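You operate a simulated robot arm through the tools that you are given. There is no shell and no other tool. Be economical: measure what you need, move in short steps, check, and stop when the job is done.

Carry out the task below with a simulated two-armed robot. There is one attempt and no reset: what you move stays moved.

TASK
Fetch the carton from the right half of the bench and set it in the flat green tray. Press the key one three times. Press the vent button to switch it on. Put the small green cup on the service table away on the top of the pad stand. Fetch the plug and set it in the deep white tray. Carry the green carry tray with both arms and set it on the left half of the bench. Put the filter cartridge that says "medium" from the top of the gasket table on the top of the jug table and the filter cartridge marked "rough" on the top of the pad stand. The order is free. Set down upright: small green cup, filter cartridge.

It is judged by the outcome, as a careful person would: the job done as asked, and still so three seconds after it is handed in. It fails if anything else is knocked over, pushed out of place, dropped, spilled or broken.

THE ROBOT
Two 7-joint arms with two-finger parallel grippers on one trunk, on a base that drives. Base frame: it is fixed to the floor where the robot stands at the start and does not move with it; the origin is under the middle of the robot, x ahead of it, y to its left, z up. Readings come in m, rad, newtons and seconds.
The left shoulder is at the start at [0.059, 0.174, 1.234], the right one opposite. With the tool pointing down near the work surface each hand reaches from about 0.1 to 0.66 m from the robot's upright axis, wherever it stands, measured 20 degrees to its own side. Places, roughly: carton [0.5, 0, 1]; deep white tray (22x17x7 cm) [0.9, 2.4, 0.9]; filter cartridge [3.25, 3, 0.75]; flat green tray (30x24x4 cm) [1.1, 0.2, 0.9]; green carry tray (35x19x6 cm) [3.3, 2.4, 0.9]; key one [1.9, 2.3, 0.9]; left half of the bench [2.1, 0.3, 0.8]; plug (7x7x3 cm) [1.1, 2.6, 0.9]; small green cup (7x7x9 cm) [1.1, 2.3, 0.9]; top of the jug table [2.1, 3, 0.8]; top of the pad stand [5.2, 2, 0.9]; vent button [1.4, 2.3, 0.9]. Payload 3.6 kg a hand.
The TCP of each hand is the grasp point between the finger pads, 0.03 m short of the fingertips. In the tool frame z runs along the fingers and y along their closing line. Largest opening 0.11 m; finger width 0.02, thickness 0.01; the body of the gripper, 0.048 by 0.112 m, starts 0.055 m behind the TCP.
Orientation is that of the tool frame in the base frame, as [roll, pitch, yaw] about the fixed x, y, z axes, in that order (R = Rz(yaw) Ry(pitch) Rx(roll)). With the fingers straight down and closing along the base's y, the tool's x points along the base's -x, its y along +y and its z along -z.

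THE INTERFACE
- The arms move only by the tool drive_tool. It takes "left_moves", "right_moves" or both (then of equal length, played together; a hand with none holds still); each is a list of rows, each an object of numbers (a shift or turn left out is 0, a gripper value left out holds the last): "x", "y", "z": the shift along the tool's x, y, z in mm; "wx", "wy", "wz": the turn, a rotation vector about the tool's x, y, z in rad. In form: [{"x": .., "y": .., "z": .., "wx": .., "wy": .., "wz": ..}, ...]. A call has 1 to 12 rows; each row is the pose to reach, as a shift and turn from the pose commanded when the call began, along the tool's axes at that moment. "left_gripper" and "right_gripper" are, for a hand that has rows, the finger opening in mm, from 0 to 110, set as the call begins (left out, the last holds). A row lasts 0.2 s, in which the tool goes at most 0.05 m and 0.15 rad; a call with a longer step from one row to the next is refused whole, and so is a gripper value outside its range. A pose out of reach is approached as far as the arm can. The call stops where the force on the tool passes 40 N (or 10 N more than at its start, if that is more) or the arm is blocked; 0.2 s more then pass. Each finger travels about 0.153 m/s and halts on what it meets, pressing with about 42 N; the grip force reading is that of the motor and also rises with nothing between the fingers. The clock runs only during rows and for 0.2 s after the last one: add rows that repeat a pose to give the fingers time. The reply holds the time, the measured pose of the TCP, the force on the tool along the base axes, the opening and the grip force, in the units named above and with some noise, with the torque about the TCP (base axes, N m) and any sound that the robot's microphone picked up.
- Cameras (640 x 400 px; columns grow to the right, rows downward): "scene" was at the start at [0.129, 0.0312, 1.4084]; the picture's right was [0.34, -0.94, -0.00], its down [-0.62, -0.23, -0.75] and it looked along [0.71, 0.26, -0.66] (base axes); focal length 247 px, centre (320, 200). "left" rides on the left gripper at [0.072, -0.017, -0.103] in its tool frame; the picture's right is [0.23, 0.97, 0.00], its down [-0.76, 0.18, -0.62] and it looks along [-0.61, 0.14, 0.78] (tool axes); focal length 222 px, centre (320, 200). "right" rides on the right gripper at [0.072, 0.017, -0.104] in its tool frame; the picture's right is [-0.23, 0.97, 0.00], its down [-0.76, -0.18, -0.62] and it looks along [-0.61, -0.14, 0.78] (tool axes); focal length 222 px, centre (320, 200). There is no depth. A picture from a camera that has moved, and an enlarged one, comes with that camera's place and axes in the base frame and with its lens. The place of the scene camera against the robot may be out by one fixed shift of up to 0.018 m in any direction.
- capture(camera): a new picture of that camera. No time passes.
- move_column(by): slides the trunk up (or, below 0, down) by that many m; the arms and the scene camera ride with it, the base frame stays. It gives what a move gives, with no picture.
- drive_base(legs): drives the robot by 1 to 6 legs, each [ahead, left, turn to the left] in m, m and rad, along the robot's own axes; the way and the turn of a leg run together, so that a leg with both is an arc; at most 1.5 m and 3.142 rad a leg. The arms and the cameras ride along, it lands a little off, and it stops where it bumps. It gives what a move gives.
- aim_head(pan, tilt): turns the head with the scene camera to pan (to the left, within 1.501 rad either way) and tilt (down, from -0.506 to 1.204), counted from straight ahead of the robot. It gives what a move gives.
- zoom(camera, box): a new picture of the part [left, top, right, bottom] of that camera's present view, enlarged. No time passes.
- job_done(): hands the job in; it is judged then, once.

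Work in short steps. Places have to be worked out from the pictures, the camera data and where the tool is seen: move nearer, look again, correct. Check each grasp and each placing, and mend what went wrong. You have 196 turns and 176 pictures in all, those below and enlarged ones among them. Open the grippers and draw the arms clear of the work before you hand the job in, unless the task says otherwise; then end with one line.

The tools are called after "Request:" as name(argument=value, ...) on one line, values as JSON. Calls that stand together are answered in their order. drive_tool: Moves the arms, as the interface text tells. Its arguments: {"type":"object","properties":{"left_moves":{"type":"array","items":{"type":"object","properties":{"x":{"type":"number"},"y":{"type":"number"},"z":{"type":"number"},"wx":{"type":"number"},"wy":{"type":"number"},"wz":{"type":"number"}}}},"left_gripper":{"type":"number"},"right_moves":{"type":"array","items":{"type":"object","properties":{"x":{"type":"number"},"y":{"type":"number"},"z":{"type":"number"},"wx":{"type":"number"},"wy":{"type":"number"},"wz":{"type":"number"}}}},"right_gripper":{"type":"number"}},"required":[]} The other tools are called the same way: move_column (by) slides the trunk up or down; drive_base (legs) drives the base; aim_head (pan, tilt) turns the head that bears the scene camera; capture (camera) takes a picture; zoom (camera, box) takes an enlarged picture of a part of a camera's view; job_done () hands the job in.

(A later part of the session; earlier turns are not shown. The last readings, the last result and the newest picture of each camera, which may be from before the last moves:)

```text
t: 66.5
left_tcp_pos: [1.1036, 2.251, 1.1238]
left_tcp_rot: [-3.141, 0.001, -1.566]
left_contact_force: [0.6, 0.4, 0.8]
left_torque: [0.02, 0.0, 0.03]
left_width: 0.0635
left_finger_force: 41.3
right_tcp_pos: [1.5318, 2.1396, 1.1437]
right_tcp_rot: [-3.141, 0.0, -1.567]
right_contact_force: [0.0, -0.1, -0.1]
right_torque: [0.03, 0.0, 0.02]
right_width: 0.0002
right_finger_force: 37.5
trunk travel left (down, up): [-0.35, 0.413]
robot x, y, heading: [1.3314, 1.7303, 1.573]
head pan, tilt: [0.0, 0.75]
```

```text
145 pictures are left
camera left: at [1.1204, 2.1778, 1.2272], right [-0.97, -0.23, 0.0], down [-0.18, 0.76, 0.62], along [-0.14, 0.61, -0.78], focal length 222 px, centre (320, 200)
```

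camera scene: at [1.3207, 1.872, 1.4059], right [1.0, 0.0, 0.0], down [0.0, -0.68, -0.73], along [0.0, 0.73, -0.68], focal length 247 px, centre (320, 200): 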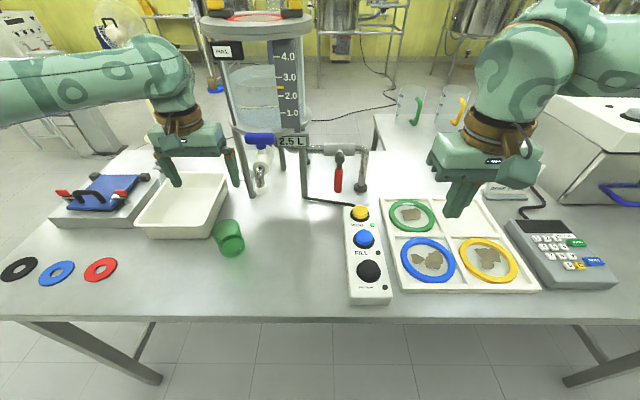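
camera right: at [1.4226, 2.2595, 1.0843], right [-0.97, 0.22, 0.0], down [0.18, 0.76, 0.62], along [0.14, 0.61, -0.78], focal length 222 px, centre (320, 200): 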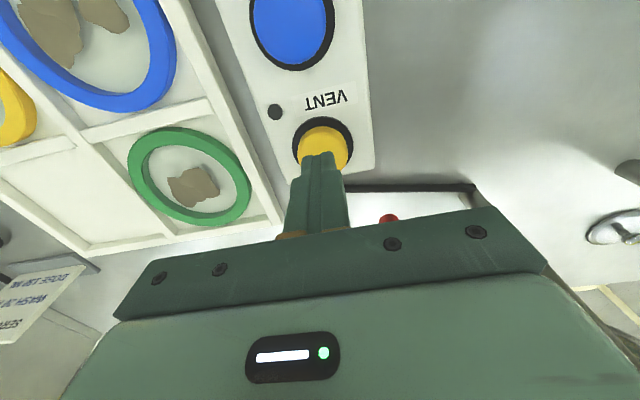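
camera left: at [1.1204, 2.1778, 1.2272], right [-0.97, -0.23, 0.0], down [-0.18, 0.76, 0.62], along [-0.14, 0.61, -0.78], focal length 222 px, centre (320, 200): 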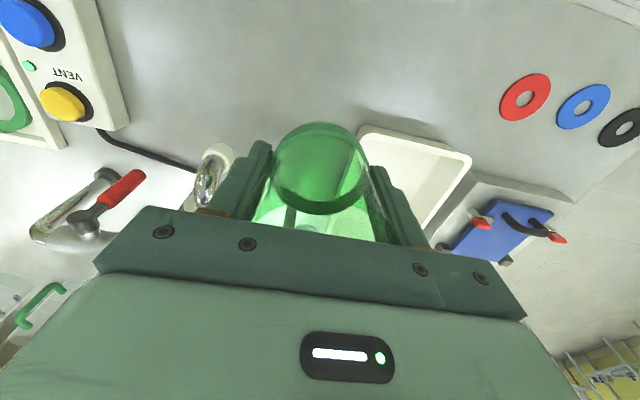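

The cup is held. I'll draw it back near the body and drive right to the keypad.

Request:
drive_tool(left_moves=[{"x": 45}, {"x": 90}, {"x": 135}, {"x": 180}])

Request:
drive_base(legs=[[0, -0.48, 0]])

Request:
capture(camera="scene")

Request:
zoom(camera="scene", box=[300, 180, 460, 280])

```text
t: 67.5
left_tcp_pos: [1.1079, 2.0693, 1.1218]
left_tcp_rot: [-3.141, 0.0, -1.567]
left_contact_force: [-0.3, -0.4, -0.9]
left_torque: [-0.01, -0.01, 0.0]
left_width: 0.0631
left_finger_force: 42.0
right_tcp_pos: [1.5324, 2.1387, 1.145]
right_tcp_rot: [3.14, 0.0, -1.567]
right_contact_force: [-0.2, -0.9, -0.9]
right_torque: [0.01, 0.04, -0.02]
right_width: 0.0
right_finger_force: 37.8
trunk travel left (down, up): [-0.35, 0.413]
robot x, y, heading: [1.3311, 1.7299, 1.571]
head pan, tilt: [0.0, 0.75]
```

```text
t: 70.4
left_tcp_pos: [1.5936, 2.072, 1.1217]
left_tcp_rot: [3.141, -0.001, -1.569]
left_contact_force: [-0.5, -0.2, -0.5]
left_torque: [0.04, 0.02, 0.0]
left_width: 0.0632
left_finger_force: 42.1
right_tcp_pos: [2.0177, 2.1408, 1.1435]
right_tcp_rot: [3.141, 0.0, -1.568]
right_contact_force: [0.1, -0.2, 0.3]
right_torque: [0.02, 0.0, 0.02]
right_width: 0.0001
right_finger_force: 38.1
trunk travel left (down, up): [-0.35, 0.413]
robot x, y, heading: [1.8158, 1.7258, 1.575]
head pan, tilt: [0.0, 0.75]
```

```text
144 pictures are left
camera scene: at [1.8052, 1.8748, 1.4057], right [1.0, 0.0, 0.0], down [0.0, -0.68, -0.73], along [0.0, 0.73, -0.68], focal length 247 px, centre (320, 200)
```

scene: 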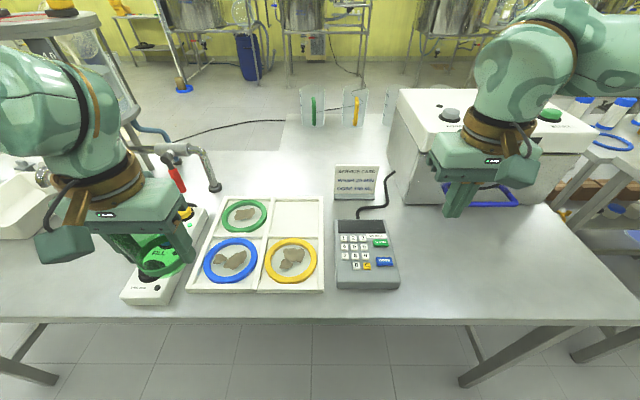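

```text
4.00 times, centred on (380, 230) of scene
camera zoom: at [1.8052, 1.8748, 1.4057], right [1.0, 0.0, 0.0], down [0.0, -0.68, -0.73], along [0.0, 0.73, -0.68], focal length 988 px, centre (80, 80)
```

zoom: 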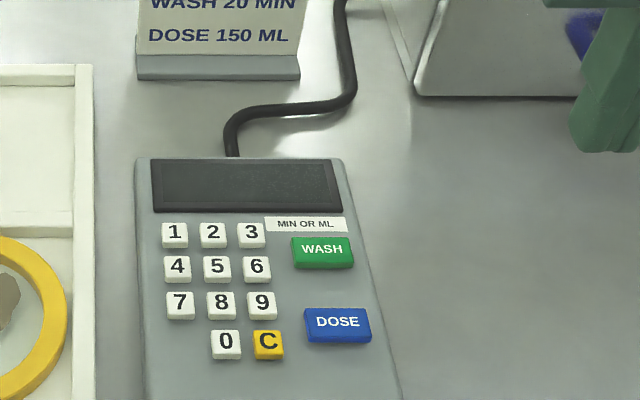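

Key "1" is estimated at (1.872, 2.274). I'll move the closed right gripper above it and check.

Request:
drive_tool(right_moves=[{"x": -30, "y": 35}, {"x": -60, "y": 70}, {"x": -95, "y": 105}, {"x": -133, "y": 135}, {"x": -133, "y": 146, "z": 40}, {"x": -133, "y": 146, "z": 80}, {"x": -133, "y": 146, "z": 120}, {"x": -133, "y": 146, "z": 120}])

Request:
capture(camera="right")

Request:
zoom(camera="scene", box=[300, 180, 460, 280])

```text
t: 72.2
left_tcp_pos: [1.5931, 2.0723, 1.123]
left_tcp_rot: [-3.141, 0.001, -1.568]
left_contact_force: [0.2, -0.7, -0.5]
left_torque: [-0.01, 0.01, -0.02]
left_width: 0.0631
left_finger_force: 42.1
right_tcp_pos: [1.8716, 2.2722, 1.0239]
right_tcp_rot: [-3.141, 0.0, -1.567]
right_contact_force: [0.3, -0.1, 0.4]
right_torque: [0.02, -0.03, 0.0]
right_width: 0.0002
right_finger_force: 37.9
trunk travel left (down, up): [-0.35, 0.413]
robot x, y, heading: [1.8154, 1.7322, 1.575]
head pan, tilt: [0.0, 0.75]
```

```text
142 pictures are left
camera right: at [1.855, 2.2002, 1.1297], right [-0.97, 0.22, 0.0], down [0.18, 0.76, 0.62], along [0.14, 0.61, -0.78], focal length 222 px, centre (320, 200)
```

right: 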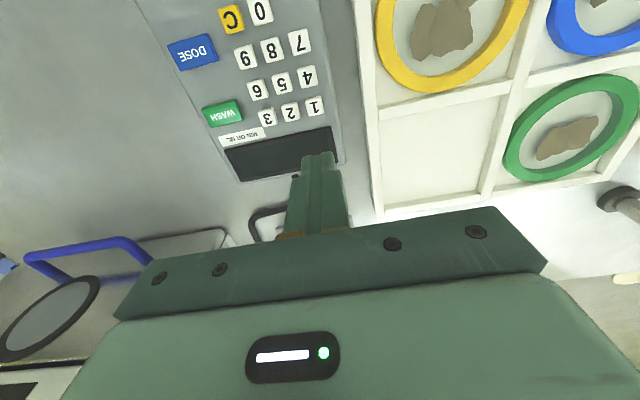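

```text
4.00 times, centred on (380, 230) of scene
camera zoom: at [1.8043, 1.8745, 1.4058], right [1.0, 0.0, 0.0], down [0.0, -0.68, -0.73], along [0.0, 0.73, -0.68], focal length 988 px, centre (80, 80)
```

zoom: 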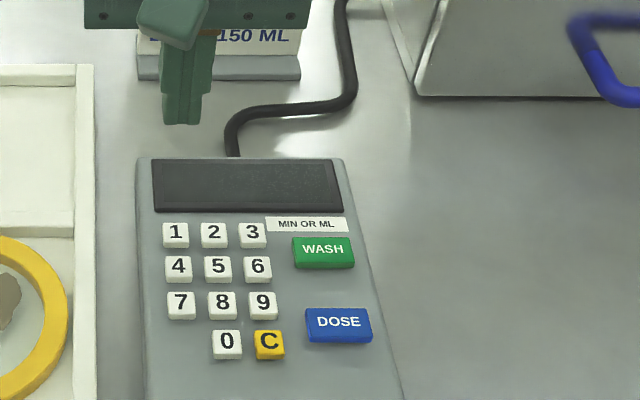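

Key "1" top is estimated at (1.873, 2.265, ~0.89). I'll lower to about 2.5 cm above and verify.

Request:
drive_tool(right_moves=[{"x": 7, "y": -2, "z": 35}, {"x": 7, "y": -2, "z": 66}, {"x": 7, "y": -2, "z": 66}])

Request:
zoom(camera="right", box=[220, 60, 420, 185])

Request:
zoom(camera="scene", box=[300, 180, 460, 280])

```text
t: 73.0
left_tcp_pos: [1.5934, 2.0727, 1.1237]
left_tcp_rot: [3.14, -0.001, -1.566]
left_contact_force: [-0.7, -0.2, 0.3]
left_torque: [0.01, 0.05, 0.01]
left_width: 0.0632
left_finger_force: 42.2
right_tcp_pos: [1.8737, 2.2653, 0.9573]
right_tcp_rot: [-3.141, -0.001, -1.568]
right_contact_force: [0.6, -0.2, 1.1]
right_torque: [0.0, 0.01, -0.01]
right_width: 0.0
right_finger_force: 37.4
trunk travel left (down, up): [-0.35, 0.413]
robot x, y, heading: [1.8122, 1.727, 1.578]
head pan, tilt: [0.0, 0.75]
```

```text
3.20 times, centred on (320, 122) of right
camera zoom: at [1.8572, 2.1931, 1.0625], right [-0.97, 0.22, 0.0], down [0.18, 0.76, 0.62], along [0.14, 0.61, -0.78], focal length 711 px, centre (320, 448)
```

zoom: 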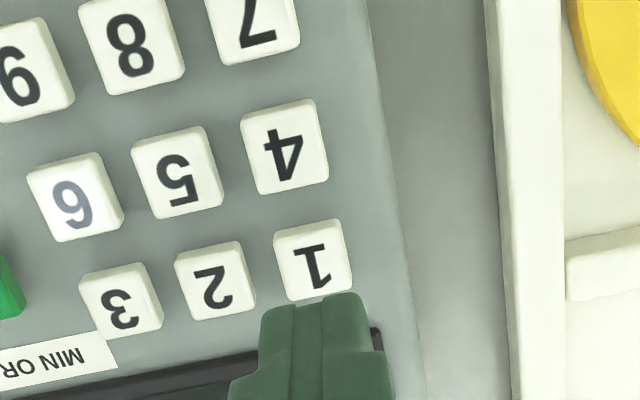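

```text
4.00 times, centred on (380, 230) of scene
camera zoom: at [1.8045, 1.8746, 1.4058], right [1.0, 0.0, 0.0], down [0.0, -0.68, -0.73], along [0.0, 0.73, -0.68], focal length 988 px, centre (80, 80)
```

zoom: 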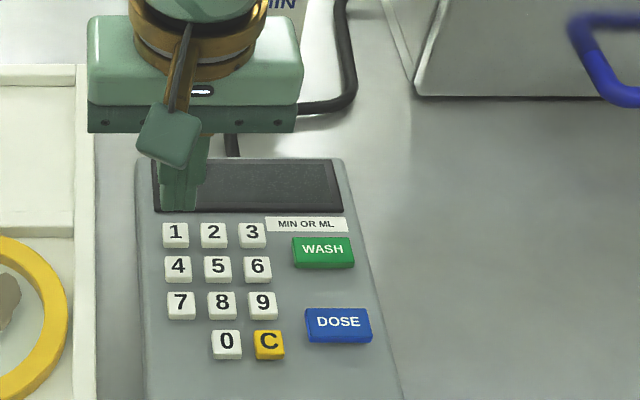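

It is aligned over key 1 (1.875, 2.266). I'll press down gently.

Request:
drive_tool(right_moves=[{"y": -1, "z": 14}, {"y": -1, "z": 21}, {"y": -1, "z": 25}, {"y": -1, "z": 28}, {"y": -1, "z": 31}, {"y": -1, "z": 34}, {"y": -1, "z": 37}, {"y": -1, "z": 40}])

Request:
zoom(camera="scene", box=[300, 180, 460, 280])

```text
t: 74.8
left_tcp_pos: [1.5925, 2.0706, 1.1231]
left_tcp_rot: [-3.14, 0.003, -1.569]
left_contact_force: [-0.4, 0.5, -0.9]
left_torque: [0.01, -0.04, 0.01]
left_width: 0.0629
left_finger_force: 42.1
right_tcp_pos: [1.8728, 2.2657, 0.9242]
right_tcp_rot: [3.139, 0.007, -1.573]
right_contact_force: [5.4, -11.6, 24.0]
right_torque: [-0.47, -0.19, -0.01]
right_width: 0.0001
right_finger_force: 37.6
trunk travel left (down, up): [-0.35, 0.413]
robot x, y, heading: [1.8176, 1.7304, 1.571]
head pan, tilt: [0.0, 0.75]
heard: click
stopped in row 8 (right hand): the force on the tool passed its limit at 44 N (the readings are from after the stop); the commanded pose is now the measured one
```

```text
4.00 times, centred on (380, 230) of scene
camera zoom: at [1.8053, 1.8717, 1.406], right [1.0, 0.0, 0.0], down [0.0, -0.68, -0.73], along [0.0, 0.73, -0.68], focal length 988 px, centre (80, 80)
```

zoom: 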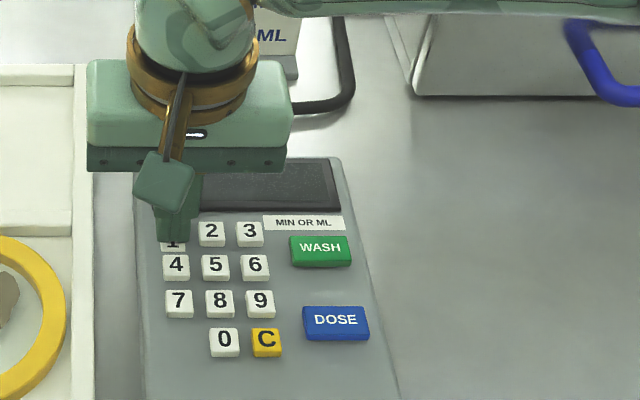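

Click heard. I'll lift 15 mm and look at the display.

Request:
drive_tool(right_moves=[{"z": -8}, {"z": -16}])

Request:
zoom(camera="scene", box=[300, 180, 460, 280])

```text
t: 75.4
left_tcp_pos: [1.5927, 2.072, 1.1221]
left_tcp_rot: [-3.141, 0.0, -1.567]
left_contact_force: [-0.6, -0.3, -0.2]
left_torque: [-0.01, 0.02, -0.01]
left_width: 0.0624
left_finger_force: 41.9
right_tcp_pos: [1.8734, 2.2681, 0.937]
right_tcp_rot: [3.14, 0.005, -1.569]
right_contact_force: [-0.4, -0.6, -0.2]
right_torque: [0.02, -0.01, 0.0]
right_width: 0.0002
right_finger_force: 37.9
trunk travel left (down, up): [-0.35, 0.413]
robot x, y, heading: [1.8168, 1.7275, 1.573]
head pan, tilt: [0.0, 0.75]
```

```text
4.00 times, centred on (380, 230) of scene
camera zoom: at [1.8046, 1.8749, 1.4055], right [1.0, 0.0, 0.0], down [0.0, -0.68, -0.73], along [0.0, 0.73, -0.68], focal length 988 px, centre (80, 80)
```

zoom: 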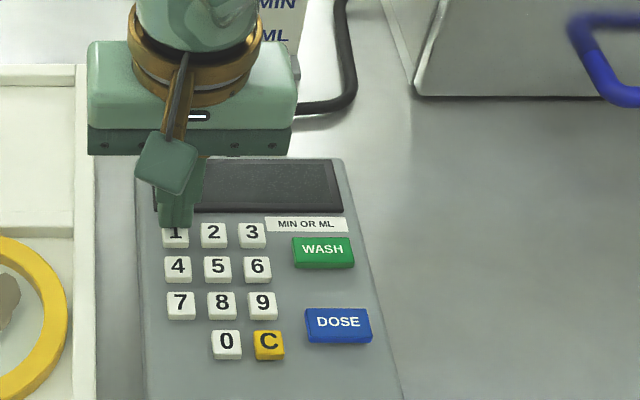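

The key is released. I'll do the second press, with release in the same call.

Request:
drive_tool(right_moves=[{"x": 2, "z": 6}, {"x": 2, "z": 10}, {"x": 2, "z": 13}, {"x": 2, "z": 16}, {"x": 2, "z": 18}, {"x": 2, "z": 18}, {"x": 2, "z": 0}, {"x": 2, "z": -8}])

```text
t: 76.8
left_tcp_pos: [1.5933, 2.0717, 1.1235]
left_tcp_rot: [3.141, 0.002, -1.568]
left_contact_force: [-0.4, -0.5, -0.8]
left_torque: [0.0, 0.0, 0.01]
left_width: 0.062
left_finger_force: 42.0
right_tcp_pos: [1.8723, 2.2657, 0.9229]
right_tcp_rot: [3.134, 0.016, -1.573]
right_contact_force: [2.6, -7.5, 17.8]
right_torque: [-0.28, -0.12, -0.03]
right_width: 0.0
right_finger_force: 38.0
trunk travel left (down, up): [-0.35, 0.413]
robot x, y, heading: [1.8126, 1.7325, 1.574]
head pan, tilt: [0.0, 0.75]
heard: click
stopped in row 6 (right hand): the force on the tool passed its limit at 42 N (the readings are from after the stop); the commanded pose is now the measured one
```

Second click heard. I'll release by 18 mm, then press again with gentler depth.

Request:
drive_tool(right_moves=[{"z": -8}, {"z": -18}, {"z": -18}])

Request:
drive_tool(right_moves=[{"z": 6}, {"z": 10}, {"z": 13}, {"z": 16}, {"z": 18}, {"z": 19}])

Request:
capture(camera="left")

```text
t: 77.6
left_tcp_pos: [1.5934, 2.0716, 1.1232]
left_tcp_rot: [3.141, 0.001, -1.567]
left_contact_force: [-0.2, 0.5, -0.3]
left_torque: [-0.03, 0.02, -0.01]
left_width: 0.0621
left_finger_force: 41.9
right_tcp_pos: [1.8747, 2.2681, 0.9411]
right_tcp_rot: [3.137, 0.013, -1.57]
right_contact_force: [-0.1, 0.4, 1.0]
right_torque: [0.02, -0.02, 0.02]
right_width: 0.0
right_finger_force: 37.6
trunk travel left (down, up): [-0.35, 0.413]
robot x, y, heading: [1.8181, 1.7308, 1.568]
head pan, tilt: [0.0, 0.75]
```

```text
t: 79.0
left_tcp_pos: [1.5931, 2.071, 1.1237]
left_tcp_rot: [-3.141, 0.002, -1.568]
left_contact_force: [-0.1, -0.1, 0.1]
left_torque: [0.02, -0.01, 0.02]
left_width: 0.0616
left_finger_force: 41.9
right_tcp_pos: [1.8727, 2.267, 0.9256]
right_tcp_rot: [3.135, 0.018, -1.571]
right_contact_force: [5.1, -4.0, 29.0]
right_torque: [-0.32, -0.18, 0.01]
right_width: 0.0
right_finger_force: 37.4
trunk travel left (down, up): [-0.35, 0.413]
robot x, y, heading: [1.8108, 1.7305, 1.571]
head pan, tilt: [0.0, 0.75]
heard: click
```

```text
136 pictures are left
camera left: at [1.6102, 1.9969, 1.2273], right [-0.97, -0.23, 0.0], down [-0.18, 0.76, 0.62], along [-0.14, 0.61, -0.78], focal length 222 px, centre (320, 200)
```

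left: 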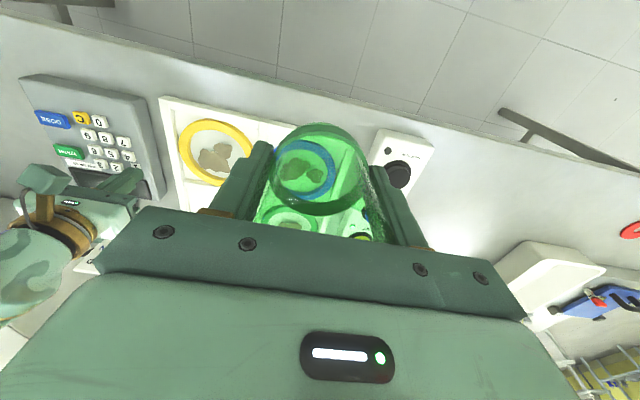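

Three clicks heard. I'll lift the right hand, check the display, and look toward the right for the next tables.

Request:
drive_tool(right_moves=[{"z": -20}, {"z": -65}, {"z": -110}, {"z": -155}, {"x": 40, "y": -20, "z": -195}, {"x": 80, "y": -45, "z": -205}, {"x": 120, "y": -70, "z": -205}, {"x": 160, "y": -95, "z": -205}])

Request:
zoom(camera="scene", box=[300, 180, 460, 280])

Request:
aim_head(pan=-0.9, tilt=0.5)

Request:
capture(camera="scene")

```text
refused: row 5 steps farther than a row can; nothing moved
```

```text
4.00 times, centred on (380, 230) of scene
camera zoom: at [1.805, 1.8715, 1.4064], right [1.0, 0.0, 0.0], down [0.0, -0.68, -0.73], along [0.0, 0.73, -0.68], focal length 988 px, centre (80, 80)
```

zoom: 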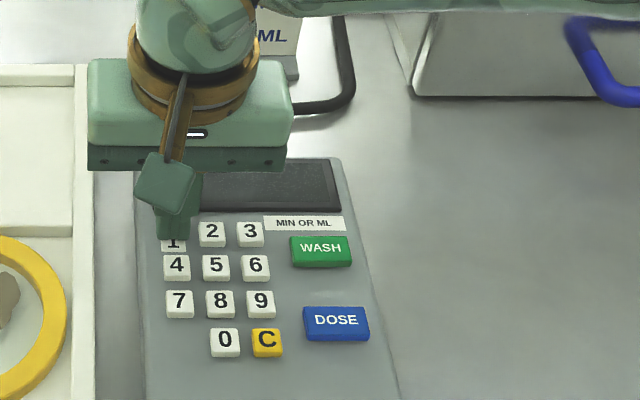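

```text
t: 80.2
left_tcp_pos: [1.5934, 2.0697, 1.1235]
left_tcp_rot: [-3.14, 0.002, -1.567]
left_contact_force: [0.1, -0.8, -0.4]
left_torque: [-0.01, -0.03, -0.02]
left_width: 0.0617
left_finger_force: 42.1
right_tcp_pos: [1.8735, 2.2662, 0.9243]
right_tcp_rot: [3.136, 0.017, -1.572]
right_contact_force: [4.1, 0.6, 39.4]
right_torque: [-0.3, -0.17, -0.19]
right_width: 0.0001
right_finger_force: 38.4
trunk travel left (down, up): [-0.35, 0.413]
robot x, y, heading: [1.8187, 1.7297, 1.572]
head pan, tilt: [-0.901, 0.499]
```

```text
134 pictures are left
camera scene: at [1.8762, 1.845, 1.4281], right [0.62, -0.78, 0.0], down [-0.37, -0.3, -0.88], along [0.69, 0.55, -0.48], focal length 247 px, centre (320, 200)
```

scene: 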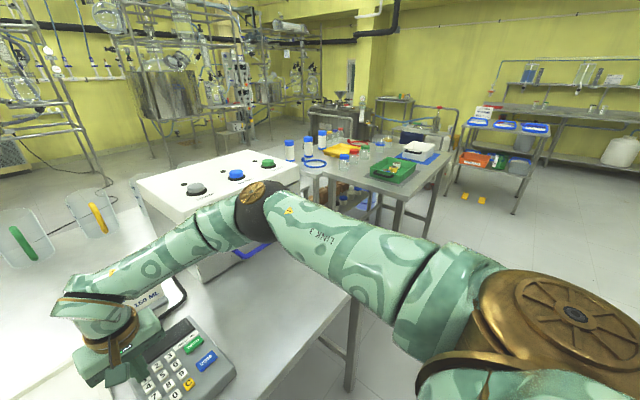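

I'll repeat the retreat with shorter steps.

Request:
drive_tool(right_moves=[{"z": -20}, {"z": -65}, {"z": -110}, {"z": -155}, {"z": -195}, {"x": 40, "y": -15, "z": -205}, {"x": 80, "y": -35, "z": -205}, {"x": 120, "y": -60, "z": -205}, {"x": 155, "y": -90, "z": -205}])

Request:
aim_head(pan=0.0, tilt=0.75)

Request:
zoom(camera="scene", box=[300, 180, 460, 280])

```text
t: 82.2
left_tcp_pos: [1.5943, 2.0716, 1.1234]
left_tcp_rot: [3.141, -0.001, -1.568]
left_contact_force: [0.6, 0.5, -0.4]
left_torque: [0.01, -0.03, -0.01]
left_width: 0.0615
left_finger_force: 42.2
right_tcp_pos: [1.9673, 2.1104, 1.1239]
right_tcp_rot: [3.133, 0.013, -1.57]
right_contact_force: [-0.1, -0.5, -0.1]
right_torque: [-0.02, 0.03, -0.01]
right_width: 0.0
right_finger_force: 38.4
trunk travel left (down, up): [-0.35, 0.413]
robot x, y, heading: [1.8189, 1.7331, 1.572]
head pan, tilt: [-0.901, 0.499]
```

```text
t: 83.4
left_tcp_pos: [1.5929, 2.0721, 1.1235]
left_tcp_rot: [-3.141, 0.0, -1.568]
left_contact_force: [0.1, 0.2, 0.1]
left_torque: [0.05, 0.0, -0.02]
left_width: 0.0617
left_finger_force: 41.4
right_tcp_pos: [1.967, 2.1127, 1.123]
right_tcp_rot: [3.135, 0.012, -1.571]
right_contact_force: [-0.2, 0.1, 0.5]
right_torque: [0.02, 0.06, 0.02]
right_width: 0.0
right_finger_force: 38.0
trunk travel left (down, up): [-0.35, 0.413]
robot x, y, heading: [1.8172, 1.7271, 1.573]
head pan, tilt: [0.0, 0.75]
```

```text
4.00 times, centred on (380, 230) of scene
camera zoom: at [1.8048, 1.8748, 1.4057], right [1.0, 0.0, 0.0], down [0.0, -0.68, -0.73], along [0.0, 0.73, -0.68], focal length 988 px, centre (80, 80)
```

zoom: 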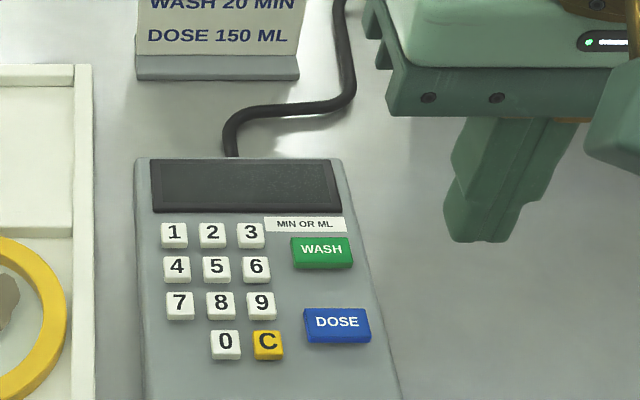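

The buttons are done, with three clicks for key one. I'll drive right towards the gasket table area and look.

Request:
drive_base(legs=[[-0.15, 0, 0], [0, -1.4, 0]])

Request:
aim_head(pan=0.0, tilt=0.55)

Request:
capture(camera="scene")

```text
t: 91.2
left_tcp_pos: [2.9688, 1.9321, 1.122]
left_tcp_rot: [3.14, -0.002, -1.559]
left_contact_force: [0.9, 0.5, 0.2]
left_torque: [-0.04, 0.02, 0.02]
left_width: 0.061
left_finger_force: 41.8
right_tcp_pos: [3.3413, 1.9746, 1.1242]
right_tcp_rot: [3.135, 0.013, -1.562]
right_contact_force: [0.7, 0.0, -0.2]
right_torque: [0.01, 0.0, 0.0]
right_width: 0.0
right_finger_force: 37.7
trunk travel left (down, up): [-0.35, 0.413]
robot x, y, heading: [3.1957, 1.5873, 1.581]
head pan, tilt: [0.0, 0.75]
```

```text
t: 92.0
left_tcp_pos: [2.9686, 1.9331, 1.1227]
left_tcp_rot: [3.141, 0.0, -1.558]
left_contact_force: [-0.4, 0.0, -0.6]
left_torque: [0.01, -0.03, 0.01]
left_width: 0.0613
left_finger_force: 42.0
right_tcp_pos: [3.3409, 1.9732, 1.1244]
right_tcp_rot: [3.136, 0.012, -1.564]
right_contact_force: [-0.1, -0.2, -0.9]
right_torque: [-0.03, 0.01, 0.0]
right_width: 0.0001
right_finger_force: 37.5
trunk travel left (down, up): [-0.35, 0.413]
robot x, y, heading: [3.1949, 1.5913, 1.579]
head pan, tilt: [0.0, 0.55]
```

```text
132 pictures are left
camera scene: at [3.182, 1.7433, 1.423], right [1.0, 0.01, 0.0], down [0.01, -0.52, -0.85], along [-0.01, 0.85, -0.52], focal length 247 px, centre (320, 200)
```

scene: 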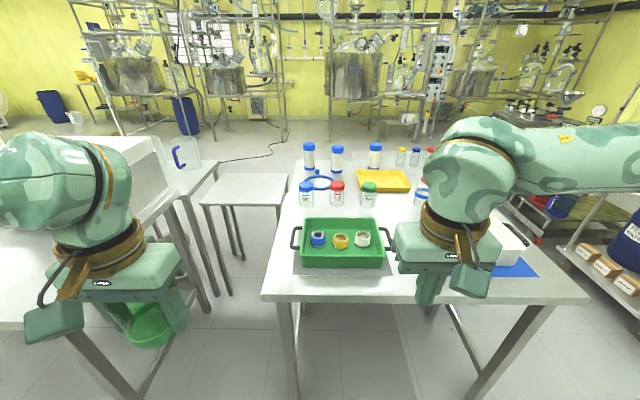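

Request:
zoom(camera="scene", box=[280, 130, 440, 230])

Request:
zoom(camera="scene", box=[270, 200, 430, 300])

```text
4.00 times, centred on (360, 180) of scene
camera zoom: at [3.182, 1.7433, 1.423], right [1.0, 0.01, 0.0], down [0.01, -0.52, -0.85], along [-0.01, 0.85, -0.52], focal length 988 px, centre (160, 280)
```

zoom: 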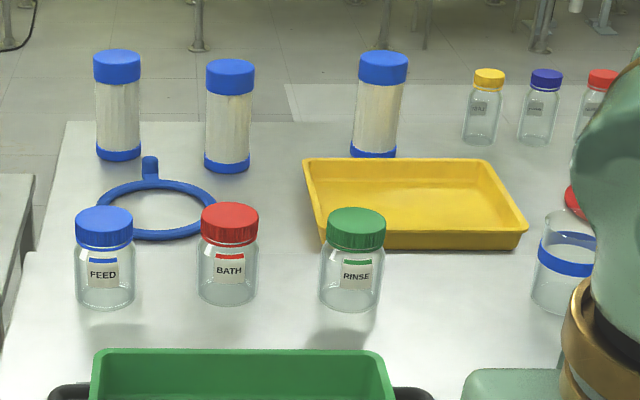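

```text
4.00 times, centred on (350, 250) of scene
camera zoom: at [3.182, 1.7433, 1.423], right [1.0, 0.01, 0.0], down [0.01, -0.52, -0.85], along [-0.01, 0.85, -0.52], focal length 988 px, centre (200, 0)
```

zoom: 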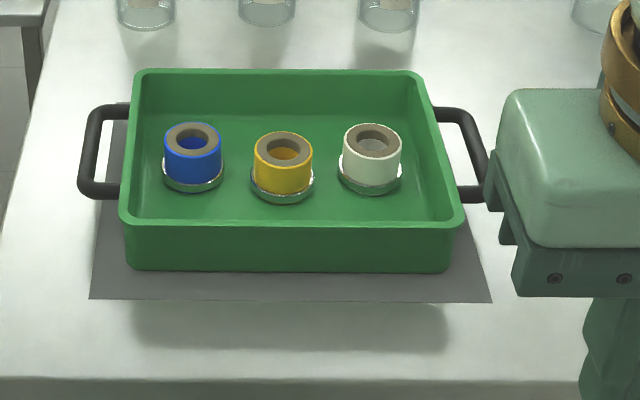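

The filter cartridges (blue-capped, labels facing away) stand on a second table behind, best reached from its far side. I'll look right, toward the pad stand, before driving there with the cup.

Request:
aim_head(pan=-1.0, tilt=0.4)

Request:
capture(camera="scene")

```text
t: 93.2
left_tcp_pos: [2.9686, 1.9327, 1.1237]
left_tcp_rot: [3.141, 0.001, -1.559]
left_contact_force: [0.0, -0.4, 0.3]
left_torque: [-0.03, -0.01, 0.01]
left_width: 0.0612
left_finger_force: 41.5
right_tcp_pos: [3.3411, 1.9744, 1.1241]
right_tcp_rot: [3.136, 0.012, -1.561]
right_contact_force: [-0.8, 0.2, 0.8]
right_torque: [0.0, 0.0, -0.02]
right_width: 0.0
right_finger_force: 38.0
trunk travel left (down, up): [-0.35, 0.413]
robot x, y, heading: [3.1897, 1.5874, 1.584]
head pan, tilt: [-1.0, 0.4]
```

```text
129 pictures are left
camera scene: at [3.2604, 1.7045, 1.4368], right [0.55, -0.83, 0.0], down [-0.33, -0.21, -0.92], along [0.77, 0.51, -0.39], focal length 247 px, centre (320, 200)
```

scene: 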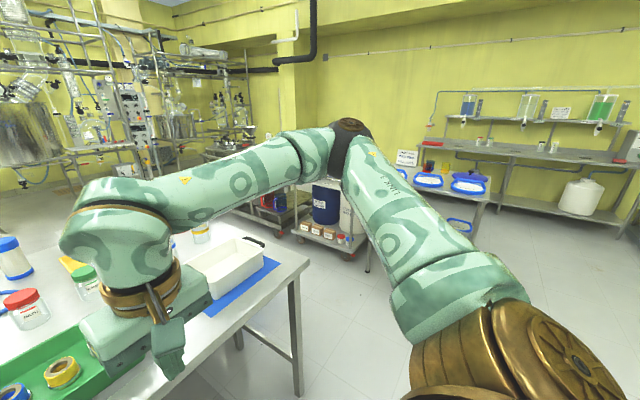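

I'll drive to face the pad stand: strafe right, then turn right.

Request:
drive_base(legs=[[0, -1.1, 0], [0, 0, -1.58]])

Request:
aim_head(pan=0.15, tilt=0.6)

Request:
capture(camera="scene")

```text
t: 102.7
left_tcp_pos: [4.6444, 1.8232, 1.1226]
left_tcp_rot: [3.14, -0.001, 3.14]
left_contact_force: [1.2, -0.1, -0.8]
left_torque: [0.0, 0.01, 0.01]
left_width: 0.0613
left_finger_force: 41.9
right_tcp_pos: [4.6817, 1.4514, 1.1245]
right_tcp_rot: [3.137, 0.012, 3.137]
right_contact_force: [-0.7, 0.0, 0.1]
right_torque: [-0.01, -0.01, -0.03]
right_width: 0.0
right_finger_force: 37.5
trunk travel left (down, up): [-0.35, 0.413]
robot x, y, heading: [4.3027, 1.6041, -0.003]
head pan, tilt: [-1.0, 0.4]
```

```text
t: 104.1
left_tcp_pos: [4.6437, 1.8244, 1.1234]
left_tcp_rot: [-3.141, 0.0, -3.141]
left_contact_force: [-0.1, -0.3, 0.6]
left_torque: [-0.01, 0.0, -0.01]
left_width: 0.0615
left_finger_force: 41.9
right_tcp_pos: [4.6818, 1.4503, 1.1239]
right_tcp_rot: [3.135, 0.012, 3.138]
right_contact_force: [-0.7, -0.3, -0.4]
right_torque: [-0.03, -0.03, 0.02]
right_width: 0.0001
right_finger_force: 37.9
trunk travel left (down, up): [-0.35, 0.413]
robot x, y, heading: [4.3005, 1.5995, -0.001]
head pan, tilt: [0.15, 0.6]
```

```text
128 pictures are left
camera scene: at [4.4379, 1.6176, 1.4186], right [0.15, -0.99, 0.0], down [-0.56, -0.08, -0.82], along [0.82, 0.12, -0.57], focal length 247 px, centre (320, 200)
```

scene: 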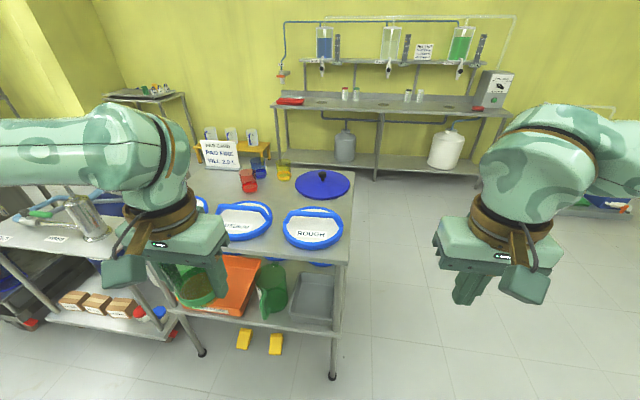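

The pad stand spans about x 4.94–5.53 with its right edge at y≈1.6, and it carries blue-rimmed pads. I'll move closer and raise the view.

Request:
drive_base(legs=[[0.2, 0.2, 0]])

Request:
aim_head(pan=0.1, tilt=0.75)

Request:
capture(camera="scene")

Request:
capture(camera="left")

```text
t: 106.1
left_tcp_pos: [4.8471, 2.0235, 1.1226]
left_tcp_rot: [-3.14, 0.001, -3.139]
left_contact_force: [0.5, 0.1, -0.2]
left_torque: [0.0, 0.0, 0.02]
left_width: 0.0614
left_finger_force: 42.5
right_tcp_pos: [4.8873, 1.6508, 1.1233]
right_tcp_rot: [3.134, 0.013, 3.14]
right_contact_force: [0.2, -0.1, 0.3]
right_torque: [0.01, 0.02, -0.04]
right_width: 0.0
right_finger_force: 38.0
trunk travel left (down, up): [-0.35, 0.413]
robot x, y, heading: [4.5038, 1.8018, -0.002]
head pan, tilt: [0.15, 0.6]
```

```text
t: 106.8
left_tcp_pos: [4.8475, 2.0224, 1.1235]
left_tcp_rot: [-3.14, 0.001, -3.139]
left_contact_force: [-0.7, 0.7, 0.1]
left_torque: [-0.02, 0.0, 0.03]
left_width: 0.0613
left_finger_force: 41.7
right_tcp_pos: [4.8856, 1.6497, 1.1249]
right_tcp_rot: [3.136, 0.013, 3.14]
right_contact_force: [0.6, 0.2, -0.2]
right_torque: [0.02, 0.0, -0.01]
right_width: 0.0
right_finger_force: 37.8
trunk travel left (down, up): [-0.35, 0.413]
robot x, y, heading: [4.5023, 1.8009, -0.002]
head pan, tilt: [0.099, 0.75]
```

```text
127 pictures are left
camera scene: at [4.6362, 1.8122, 1.4058], right [0.1, -0.99, 0.0], down [-0.68, -0.07, -0.73], along [0.73, 0.07, -0.68], focal length 247 px, centre (320, 200)
```

scene: 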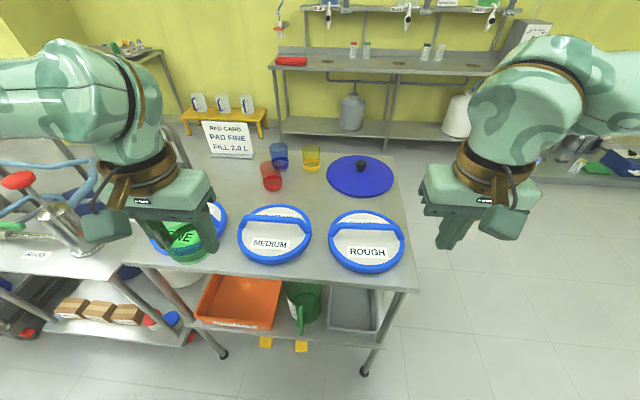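

```text
126 pictures are left
camera left: at [4.7742, 2.006, 1.2263], right [-0.23, 0.97, 0.0], down [0.76, 0.18, 0.62], along [0.61, 0.14, -0.78], focal length 222 px, centre (320, 200)
```

left: 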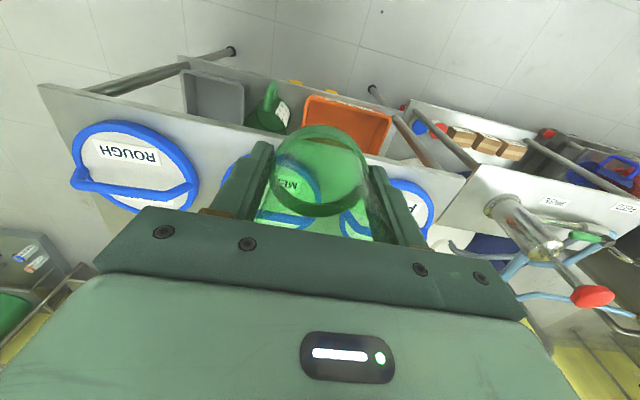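

The pads labelled FINE, MEDIUM and ROUGH fill the front. The free strip is about x 5.22–5.42, y 2.08–2.3. I'll drive closer and to the left, and look again.

Request:
drive_base(legs=[[0.0, 0.22, 0], [0.125, 0, 0]])

Request:
aim_head(pan=0.1, tilt=0.75)

Request:
capture(camera="scene")

Request:
capture(camera="left")

```text
t: 109.3
left_tcp_pos: [4.9726, 2.2483, 1.1221]
left_tcp_rot: [3.14, 0.0, -3.136]
left_contact_force: [-0.5, -0.2, 0.0]
left_torque: [0.01, 0.04, 0.0]
left_width: 0.0612
left_finger_force: 42.0
right_tcp_pos: [5.0125, 1.8751, 1.1237]
right_tcp_rot: [3.136, 0.014, -3.138]
right_contact_force: [1.2, -1.2, 0.2]
right_torque: [-0.01, 0.04, -0.01]
right_width: 0.0
right_finger_force: 38.1
trunk travel left (down, up): [-0.35, 0.413]
robot x, y, heading: [4.6258, 2.029, 0.005]
head pan, tilt: [0.099, 0.75]
```

```text
t: 109.9
left_tcp_pos: [4.9718, 2.2482, 1.1224]
left_tcp_rot: [-3.141, -0.001, -3.138]
left_contact_force: [0.5, -0.2, -0.4]
left_torque: [-0.02, 0.02, 0.01]
left_width: 0.0614
left_finger_force: 42.5
right_tcp_pos: [5.0111, 1.8762, 1.1242]
right_tcp_rot: [3.137, 0.013, -3.14]
right_contact_force: [-0.1, -0.1, -0.8]
right_torque: [0.0, 0.01, -0.02]
right_width: 0.0
right_finger_force: 37.8
trunk travel left (down, up): [-0.35, 0.413]
robot x, y, heading: [4.6333, 2.024, 0.001]
head pan, tilt: [0.099, 0.75]
```

```text
125 pictures are left
camera scene: at [4.762, 2.0367, 1.4056], right [0.1, -0.99, 0.0], down [-0.68, -0.07, -0.73], along [0.73, 0.07, -0.68], focal length 247 px, centre (320, 200)
```

scene: 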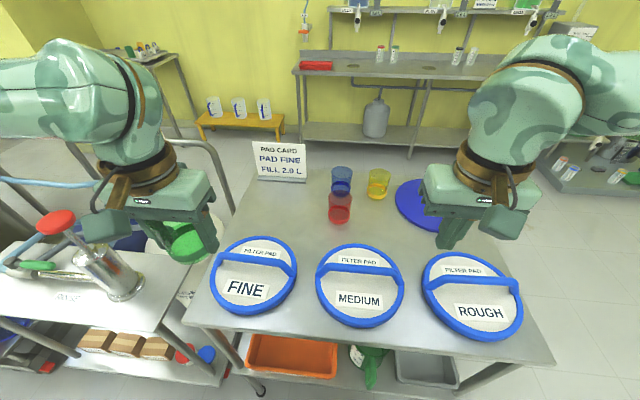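

```text
124 pictures are left
camera left: at [4.8994, 2.2308, 1.2261], right [-0.23, 0.97, 0.0], down [0.76, 0.18, 0.62], along [0.61, 0.14, -0.78], focal length 222 px, centre (320, 200)
```

left: 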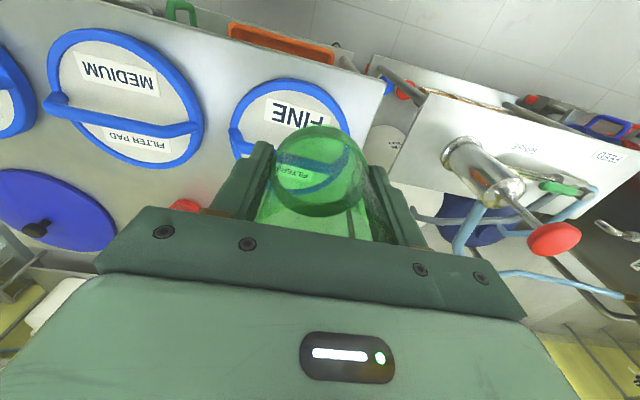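

The free strip behind the FINE pad is at about x 5.20–5.42, y 2.08–2.33. I'll extend the left hand with the cup to about (5.262, 2.235), staying high.

Request:
drive_tool(left_moves=[{"x": -45, "y": -2}, {"x": -90, "y": -4}, {"x": -135, "y": -6}, {"x": -180, "y": -8}, {"x": -225, "y": -10}, {"x": -265, "y": -12}, {"x": -290, "y": -13, "z": 20}, {"x": -290, "y": -13, "z": 60}, {"x": -290, "y": -13, "z": 100}, {"x": -290, "y": -13, "z": 130}, {"x": -290, "y": -13, "z": 130}])

Request:
capture(camera="scene")

Request:
capture(camera="left")

```text
t: 112.3
left_tcp_pos: [5.2618, 2.2379, 0.9914]
left_tcp_rot: [3.14, 0.0, -3.139]
left_contact_force: [-0.3, 0.4, 0.2]
left_torque: [0.01, 0.0, -0.01]
left_width: 0.0612
left_finger_force: 42.3
right_tcp_pos: [5.011, 1.8751, 1.1238]
right_tcp_rot: [3.135, 0.011, -3.139]
right_contact_force: [0.4, -0.5, -0.4]
right_torque: [0.04, -0.01, -0.01]
right_width: 0.0001
right_finger_force: 37.7
trunk travel left (down, up): [-0.35, 0.413]
robot x, y, heading: [4.6282, 2.0274, 0.002]
head pan, tilt: [0.099, 0.75]
```

```text
123 pictures are left
camera scene: at [4.7614, 2.0364, 1.4057], right [0.1, -0.99, 0.0], down [-0.68, -0.07, -0.73], along [0.73, 0.08, -0.68], focal length 247 px, centre (320, 200)
```

scene: 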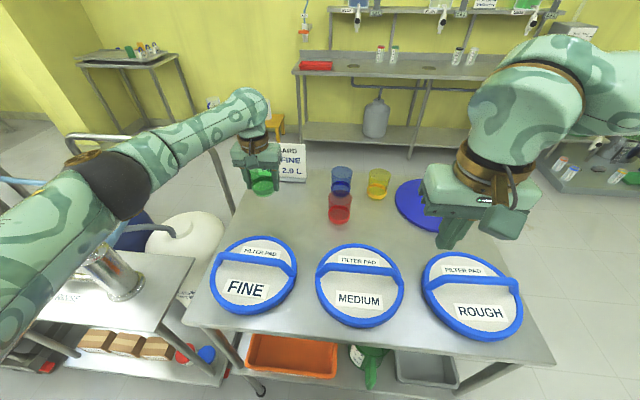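

```text
122 pictures are left
camera left: at [5.1895, 2.2203, 1.0949], right [-0.23, 0.97, 0.0], down [0.76, 0.18, 0.62], along [0.61, 0.14, -0.78], focal length 222 px, centre (320, 200)
```

left: 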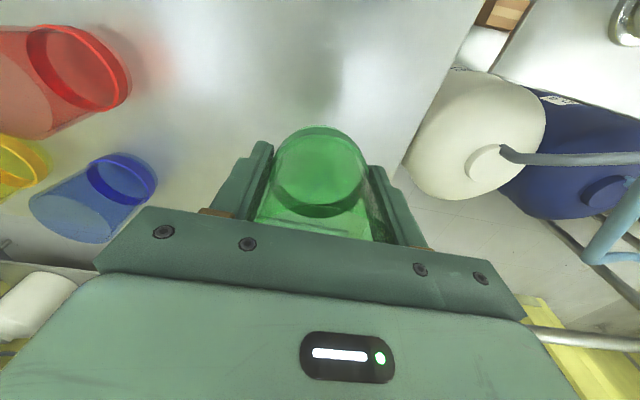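

The cup is above free stand surface, 8 cm from the left edge. I'll lower it until contact.

Request:
drive_tool(left_moves=[{"z": 40}, {"z": 70}, {"z": 80}, {"z": 84}, {"z": 87}, {"z": 89}, {"z": 91}])

```text
t: 113.9
left_tcp_pos: [5.2621, 2.2355, 0.9025]
left_tcp_rot: [-3.14, 0.001, -3.14]
left_contact_force: [0.9, 0.3, -0.1]
left_torque: [-0.02, -0.01, -0.01]
left_width: 0.0612
left_finger_force: 42.7
right_tcp_pos: [5.0118, 1.8768, 1.1242]
right_tcp_rot: [3.136, 0.012, -3.141]
right_contact_force: [-0.8, -0.3, 0.3]
right_torque: [-0.01, 0.0, -0.01]
right_width: 0.0
right_finger_force: 37.4
trunk travel left (down, up): [-0.35, 0.413]
robot x, y, heading: [4.6291, 2.0246, 0.006]
head pan, tilt: [0.099, 0.75]
```

Request:
drive_tool(left_moves=[{"z": 2}, {"z": 4}, {"z": 6}, {"z": 8}, {"z": 10}, {"z": 12}])

Request:
zoom(camera="scene", box=[200, 130, 360, 230])

```text
t: 115.3
left_tcp_pos: [5.2616, 2.235, 0.8935]
left_tcp_rot: [-3.14, 0.003, -3.137]
left_contact_force: [2.4, 4.1, 30.4]
left_torque: [-0.13, 0.1, 0.01]
left_width: 0.0607
left_finger_force: 42.0
right_tcp_pos: [5.0083, 1.8759, 1.1251]
right_tcp_rot: [3.135, 0.014, -3.14]
right_contact_force: [0.4, 0.4, 0.8]
right_torque: [0.0, -0.04, 0.01]
right_width: 0.0
right_finger_force: 37.5
trunk travel left (down, up): [-0.35, 0.413]
robot x, y, heading: [4.6299, 2.0239, -0.0]
head pan, tilt: [0.099, 0.75]
```

```text
4.00 times, centred on (280, 180) of scene
camera zoom: at [4.7585, 2.036, 1.4062], right [0.1, -0.99, 0.0], down [-0.68, -0.07, -0.73], along [0.73, 0.08, -0.68], focal length 988 px, centre (480, 280)
```

zoom: 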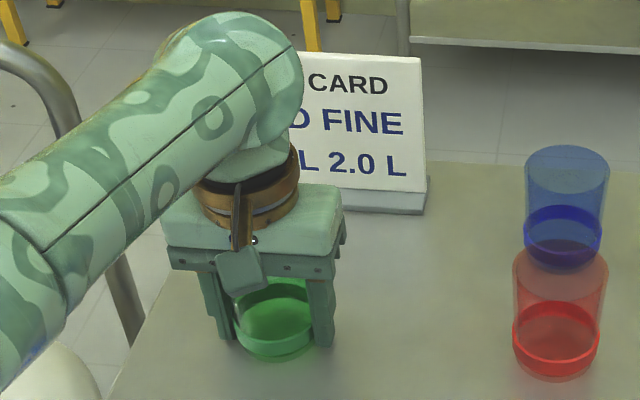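

Contact at 0.8935. I'll ease up 3 mm, open slowly to 90, then rise.

Request:
drive_tool(left_moves=[{"z": -3}])

Request:
drive_tool(left_moves=[{"z": 0}, {"z": 0}, {"z": -30}, {"z": -75}, {"z": -120}, {"z": -165}, {"z": -205}, {"x": 45, "z": -220}, {"x": 90, "z": -220}, {"x": 135, "z": -220}, {"x": 180, "z": -220}, {"x": 225, "z": -220}], left_gripper=90)

Request:
zoom(camera="scene", box=[200, 130, 360, 230])

```text
t: 115.7
left_tcp_pos: [5.2611, 2.2347, 0.8938]
left_tcp_rot: [-3.141, -0.002, -3.136]
left_contact_force: [5.9, 2.1, 15.9]
left_torque: [-0.08, -0.21, 0.03]
left_width: 0.0607
left_finger_force: 42.5
right_tcp_pos: [5.0105, 1.8755, 1.1246]
right_tcp_rot: [3.136, 0.013, -3.14]
right_contact_force: [0.4, -0.1, -0.9]
right_torque: [0.0, 0.0, 0.01]
right_width: 0.0
right_finger_force: 37.3
trunk travel left (down, up): [-0.35, 0.413]
robot x, y, heading: [4.6276, 2.0284, 0.002]
head pan, tilt: [0.099, 0.75]
```

```text
t: 118.3
left_tcp_pos: [5.0358, 2.2356, 1.1135]
left_tcp_rot: [-3.14, 0.0, -3.138]
left_contact_force: [-0.1, -0.1, -1.3]
left_torque: [-0.03, -0.03, -0.01]
left_width: 0.0901
left_finger_force: 0.1
right_tcp_pos: [5.0102, 1.876, 1.1251]
right_tcp_rot: [3.136, 0.015, -3.14]
right_contact_force: [0.0, -0.5, -0.1]
right_torque: [0.02, 0.02, 0.01]
right_width: 0.0001
right_finger_force: 37.5
trunk travel left (down, up): [-0.35, 0.413]
robot x, y, heading: [4.6262, 2.0277, -0.001]
head pan, tilt: [0.099, 0.75]
```

```text
4.00 times, centred on (280, 180) of scene
camera zoom: at [4.7603, 2.0367, 1.4059], right [0.1, -0.99, 0.0], down [-0.68, -0.07, -0.73], along [0.73, 0.07, -0.68], focal length 988 px, centre (480, 280)
```

zoom: 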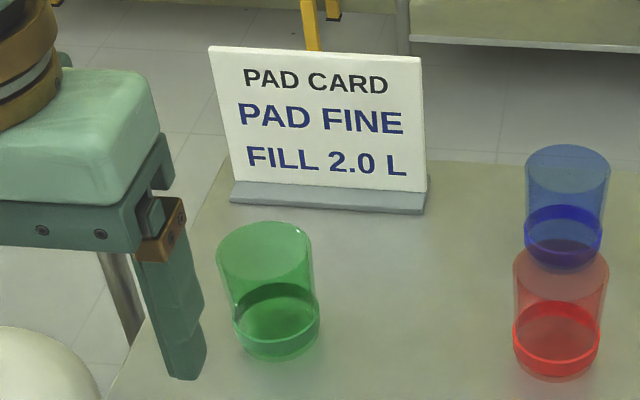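

The cup stands upright on the pad stand. Next I'll back off, turn to face +y, and view the corridor to the far side of the gasket table.

Request:
drive_base(legs=[[-0.27, 0, 0], [0, -0.15, 0], [0, 0, 1.571]])

Request:
aim_head(pan=0.0, tilt=0.5)

Request:
capture(camera="scene")

```text
t: 125.0
left_tcp_pos: [4.1588, 2.2889, 1.1145]
left_tcp_rot: [3.142, -0.001, -1.584]
left_contact_force: [-0.4, 0.0, -0.2]
left_torque: [-0.02, 0.0, 0.01]
left_width: 0.0903
left_finger_force: 0.1
right_tcp_pos: [4.5173, 2.2555, 1.124]
right_tcp_rot: [3.134, 0.013, -1.589]
right_contact_force: [-1.0, 0.6, -0.3]
right_torque: [-0.01, 0.01, 0.06]
right_width: 0.0001
right_finger_force: 38.1
trunk travel left (down, up): [-0.35, 0.413]
robot x, y, heading: [4.3599, 1.8753, 1.557]
head pan, tilt: [0.099, 0.75]
```

```text
t: 125.8
left_tcp_pos: [4.1579, 2.2897, 1.1142]
left_tcp_rot: [3.141, -0.001, -1.584]
left_contact_force: [-0.1, -1.4, -0.3]
left_torque: [0.01, -0.04, 0.02]
left_width: 0.0899
left_finger_force: 0.1
right_tcp_pos: [4.5172, 2.2562, 1.124]
right_tcp_rot: [3.136, 0.013, -1.591]
right_contact_force: [-0.6, -0.5, -0.7]
right_torque: [-0.03, -0.03, 0.04]
right_width: 0.0001
right_finger_force: 38.2
trunk travel left (down, up): [-0.35, 0.413]
robot x, y, heading: [4.3626, 1.8797, 1.551]
head pan, tilt: [0.0, 0.499]
```

```text
119 pictures are left
camera scene: at [4.3522, 2.0291, 1.4276], right [1.0, -0.01, 0.0], down [-0.01, -0.48, -0.88], along [0.01, 0.88, -0.48], focal length 247 px, centre (320, 200)
```

scene: 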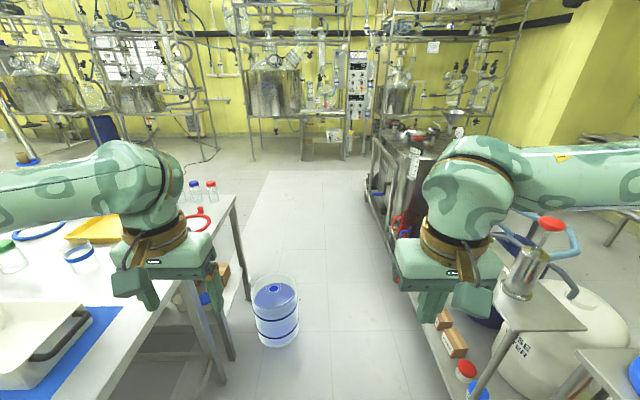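

A bucket on the floor narrows the corridor, so I'll go round by the other side later. The carry tray comes next from this aisle. First I'll turn to survey the path toward the bench's far side.

Request:
drive_base(legs=[[-0.2, 0, 0], [0, 0, 2.3]])

Request:
aim_head(pan=0.0, tilt=0.4)

Request:
capture(camera="scene")

```text
t: 132.8
left_tcp_pos: [4.1728, 1.2511, 1.1144]
left_tcp_rot: [3.141, -0.002, 0.688]
left_contact_force: [0.6, 0.4, -0.2]
left_torque: [0.03, -0.01, -0.04]
left_width: 0.0899
left_finger_force: 0.1
right_tcp_pos: [3.9656, 1.5479, 1.125]
right_tcp_rot: [3.137, 0.013, 0.685]
right_contact_force: [-0.6, 0.5, 1.4]
right_torque: [0.01, -0.01, 0.01]
right_width: 0.0
right_finger_force: 38.0
trunk travel left (down, up): [-0.35, 0.413]
robot x, y, heading: [4.355, 1.6758, -2.45]
head pan, tilt: [0.0, 0.499]
```

```text
t: 133.4
left_tcp_pos: [4.1726, 1.2523, 1.1141]
left_tcp_rot: [-3.141, -0.001, 0.687]
left_contact_force: [-0.4, 0.1, 0.3]
left_torque: [0.0, 0.01, 0.0]
left_width: 0.09
left_finger_force: 0.1
right_tcp_pos: [3.9654, 1.5484, 1.1236]
right_tcp_rot: [3.136, 0.012, 0.685]
right_contact_force: [-0.5, 0.1, 0.3]
right_torque: [-0.01, 0.01, 0.04]
right_width: 0.0002
right_finger_force: 38.0
trunk travel left (down, up): [-0.35, 0.413]
robot x, y, heading: [4.3604, 1.6746, -2.453]
head pan, tilt: [0.0, 0.4]
```

```text
118 pictures are left
camera scene: at [4.2288, 1.5779, 1.4368], right [-0.63, 0.77, 0.0], down [0.3, 0.25, -0.92], along [-0.71, -0.58, -0.39], focal length 247 px, centre (320, 200)
```

scene: 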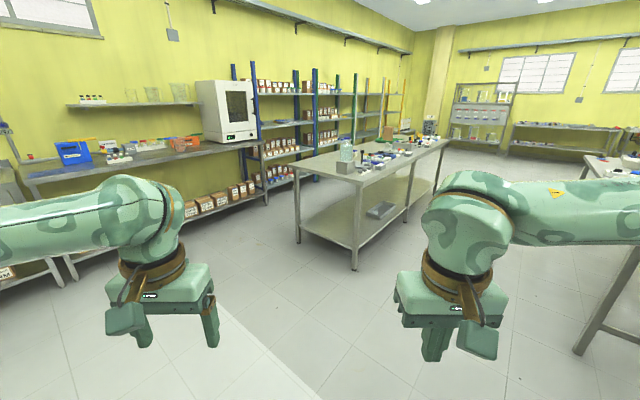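

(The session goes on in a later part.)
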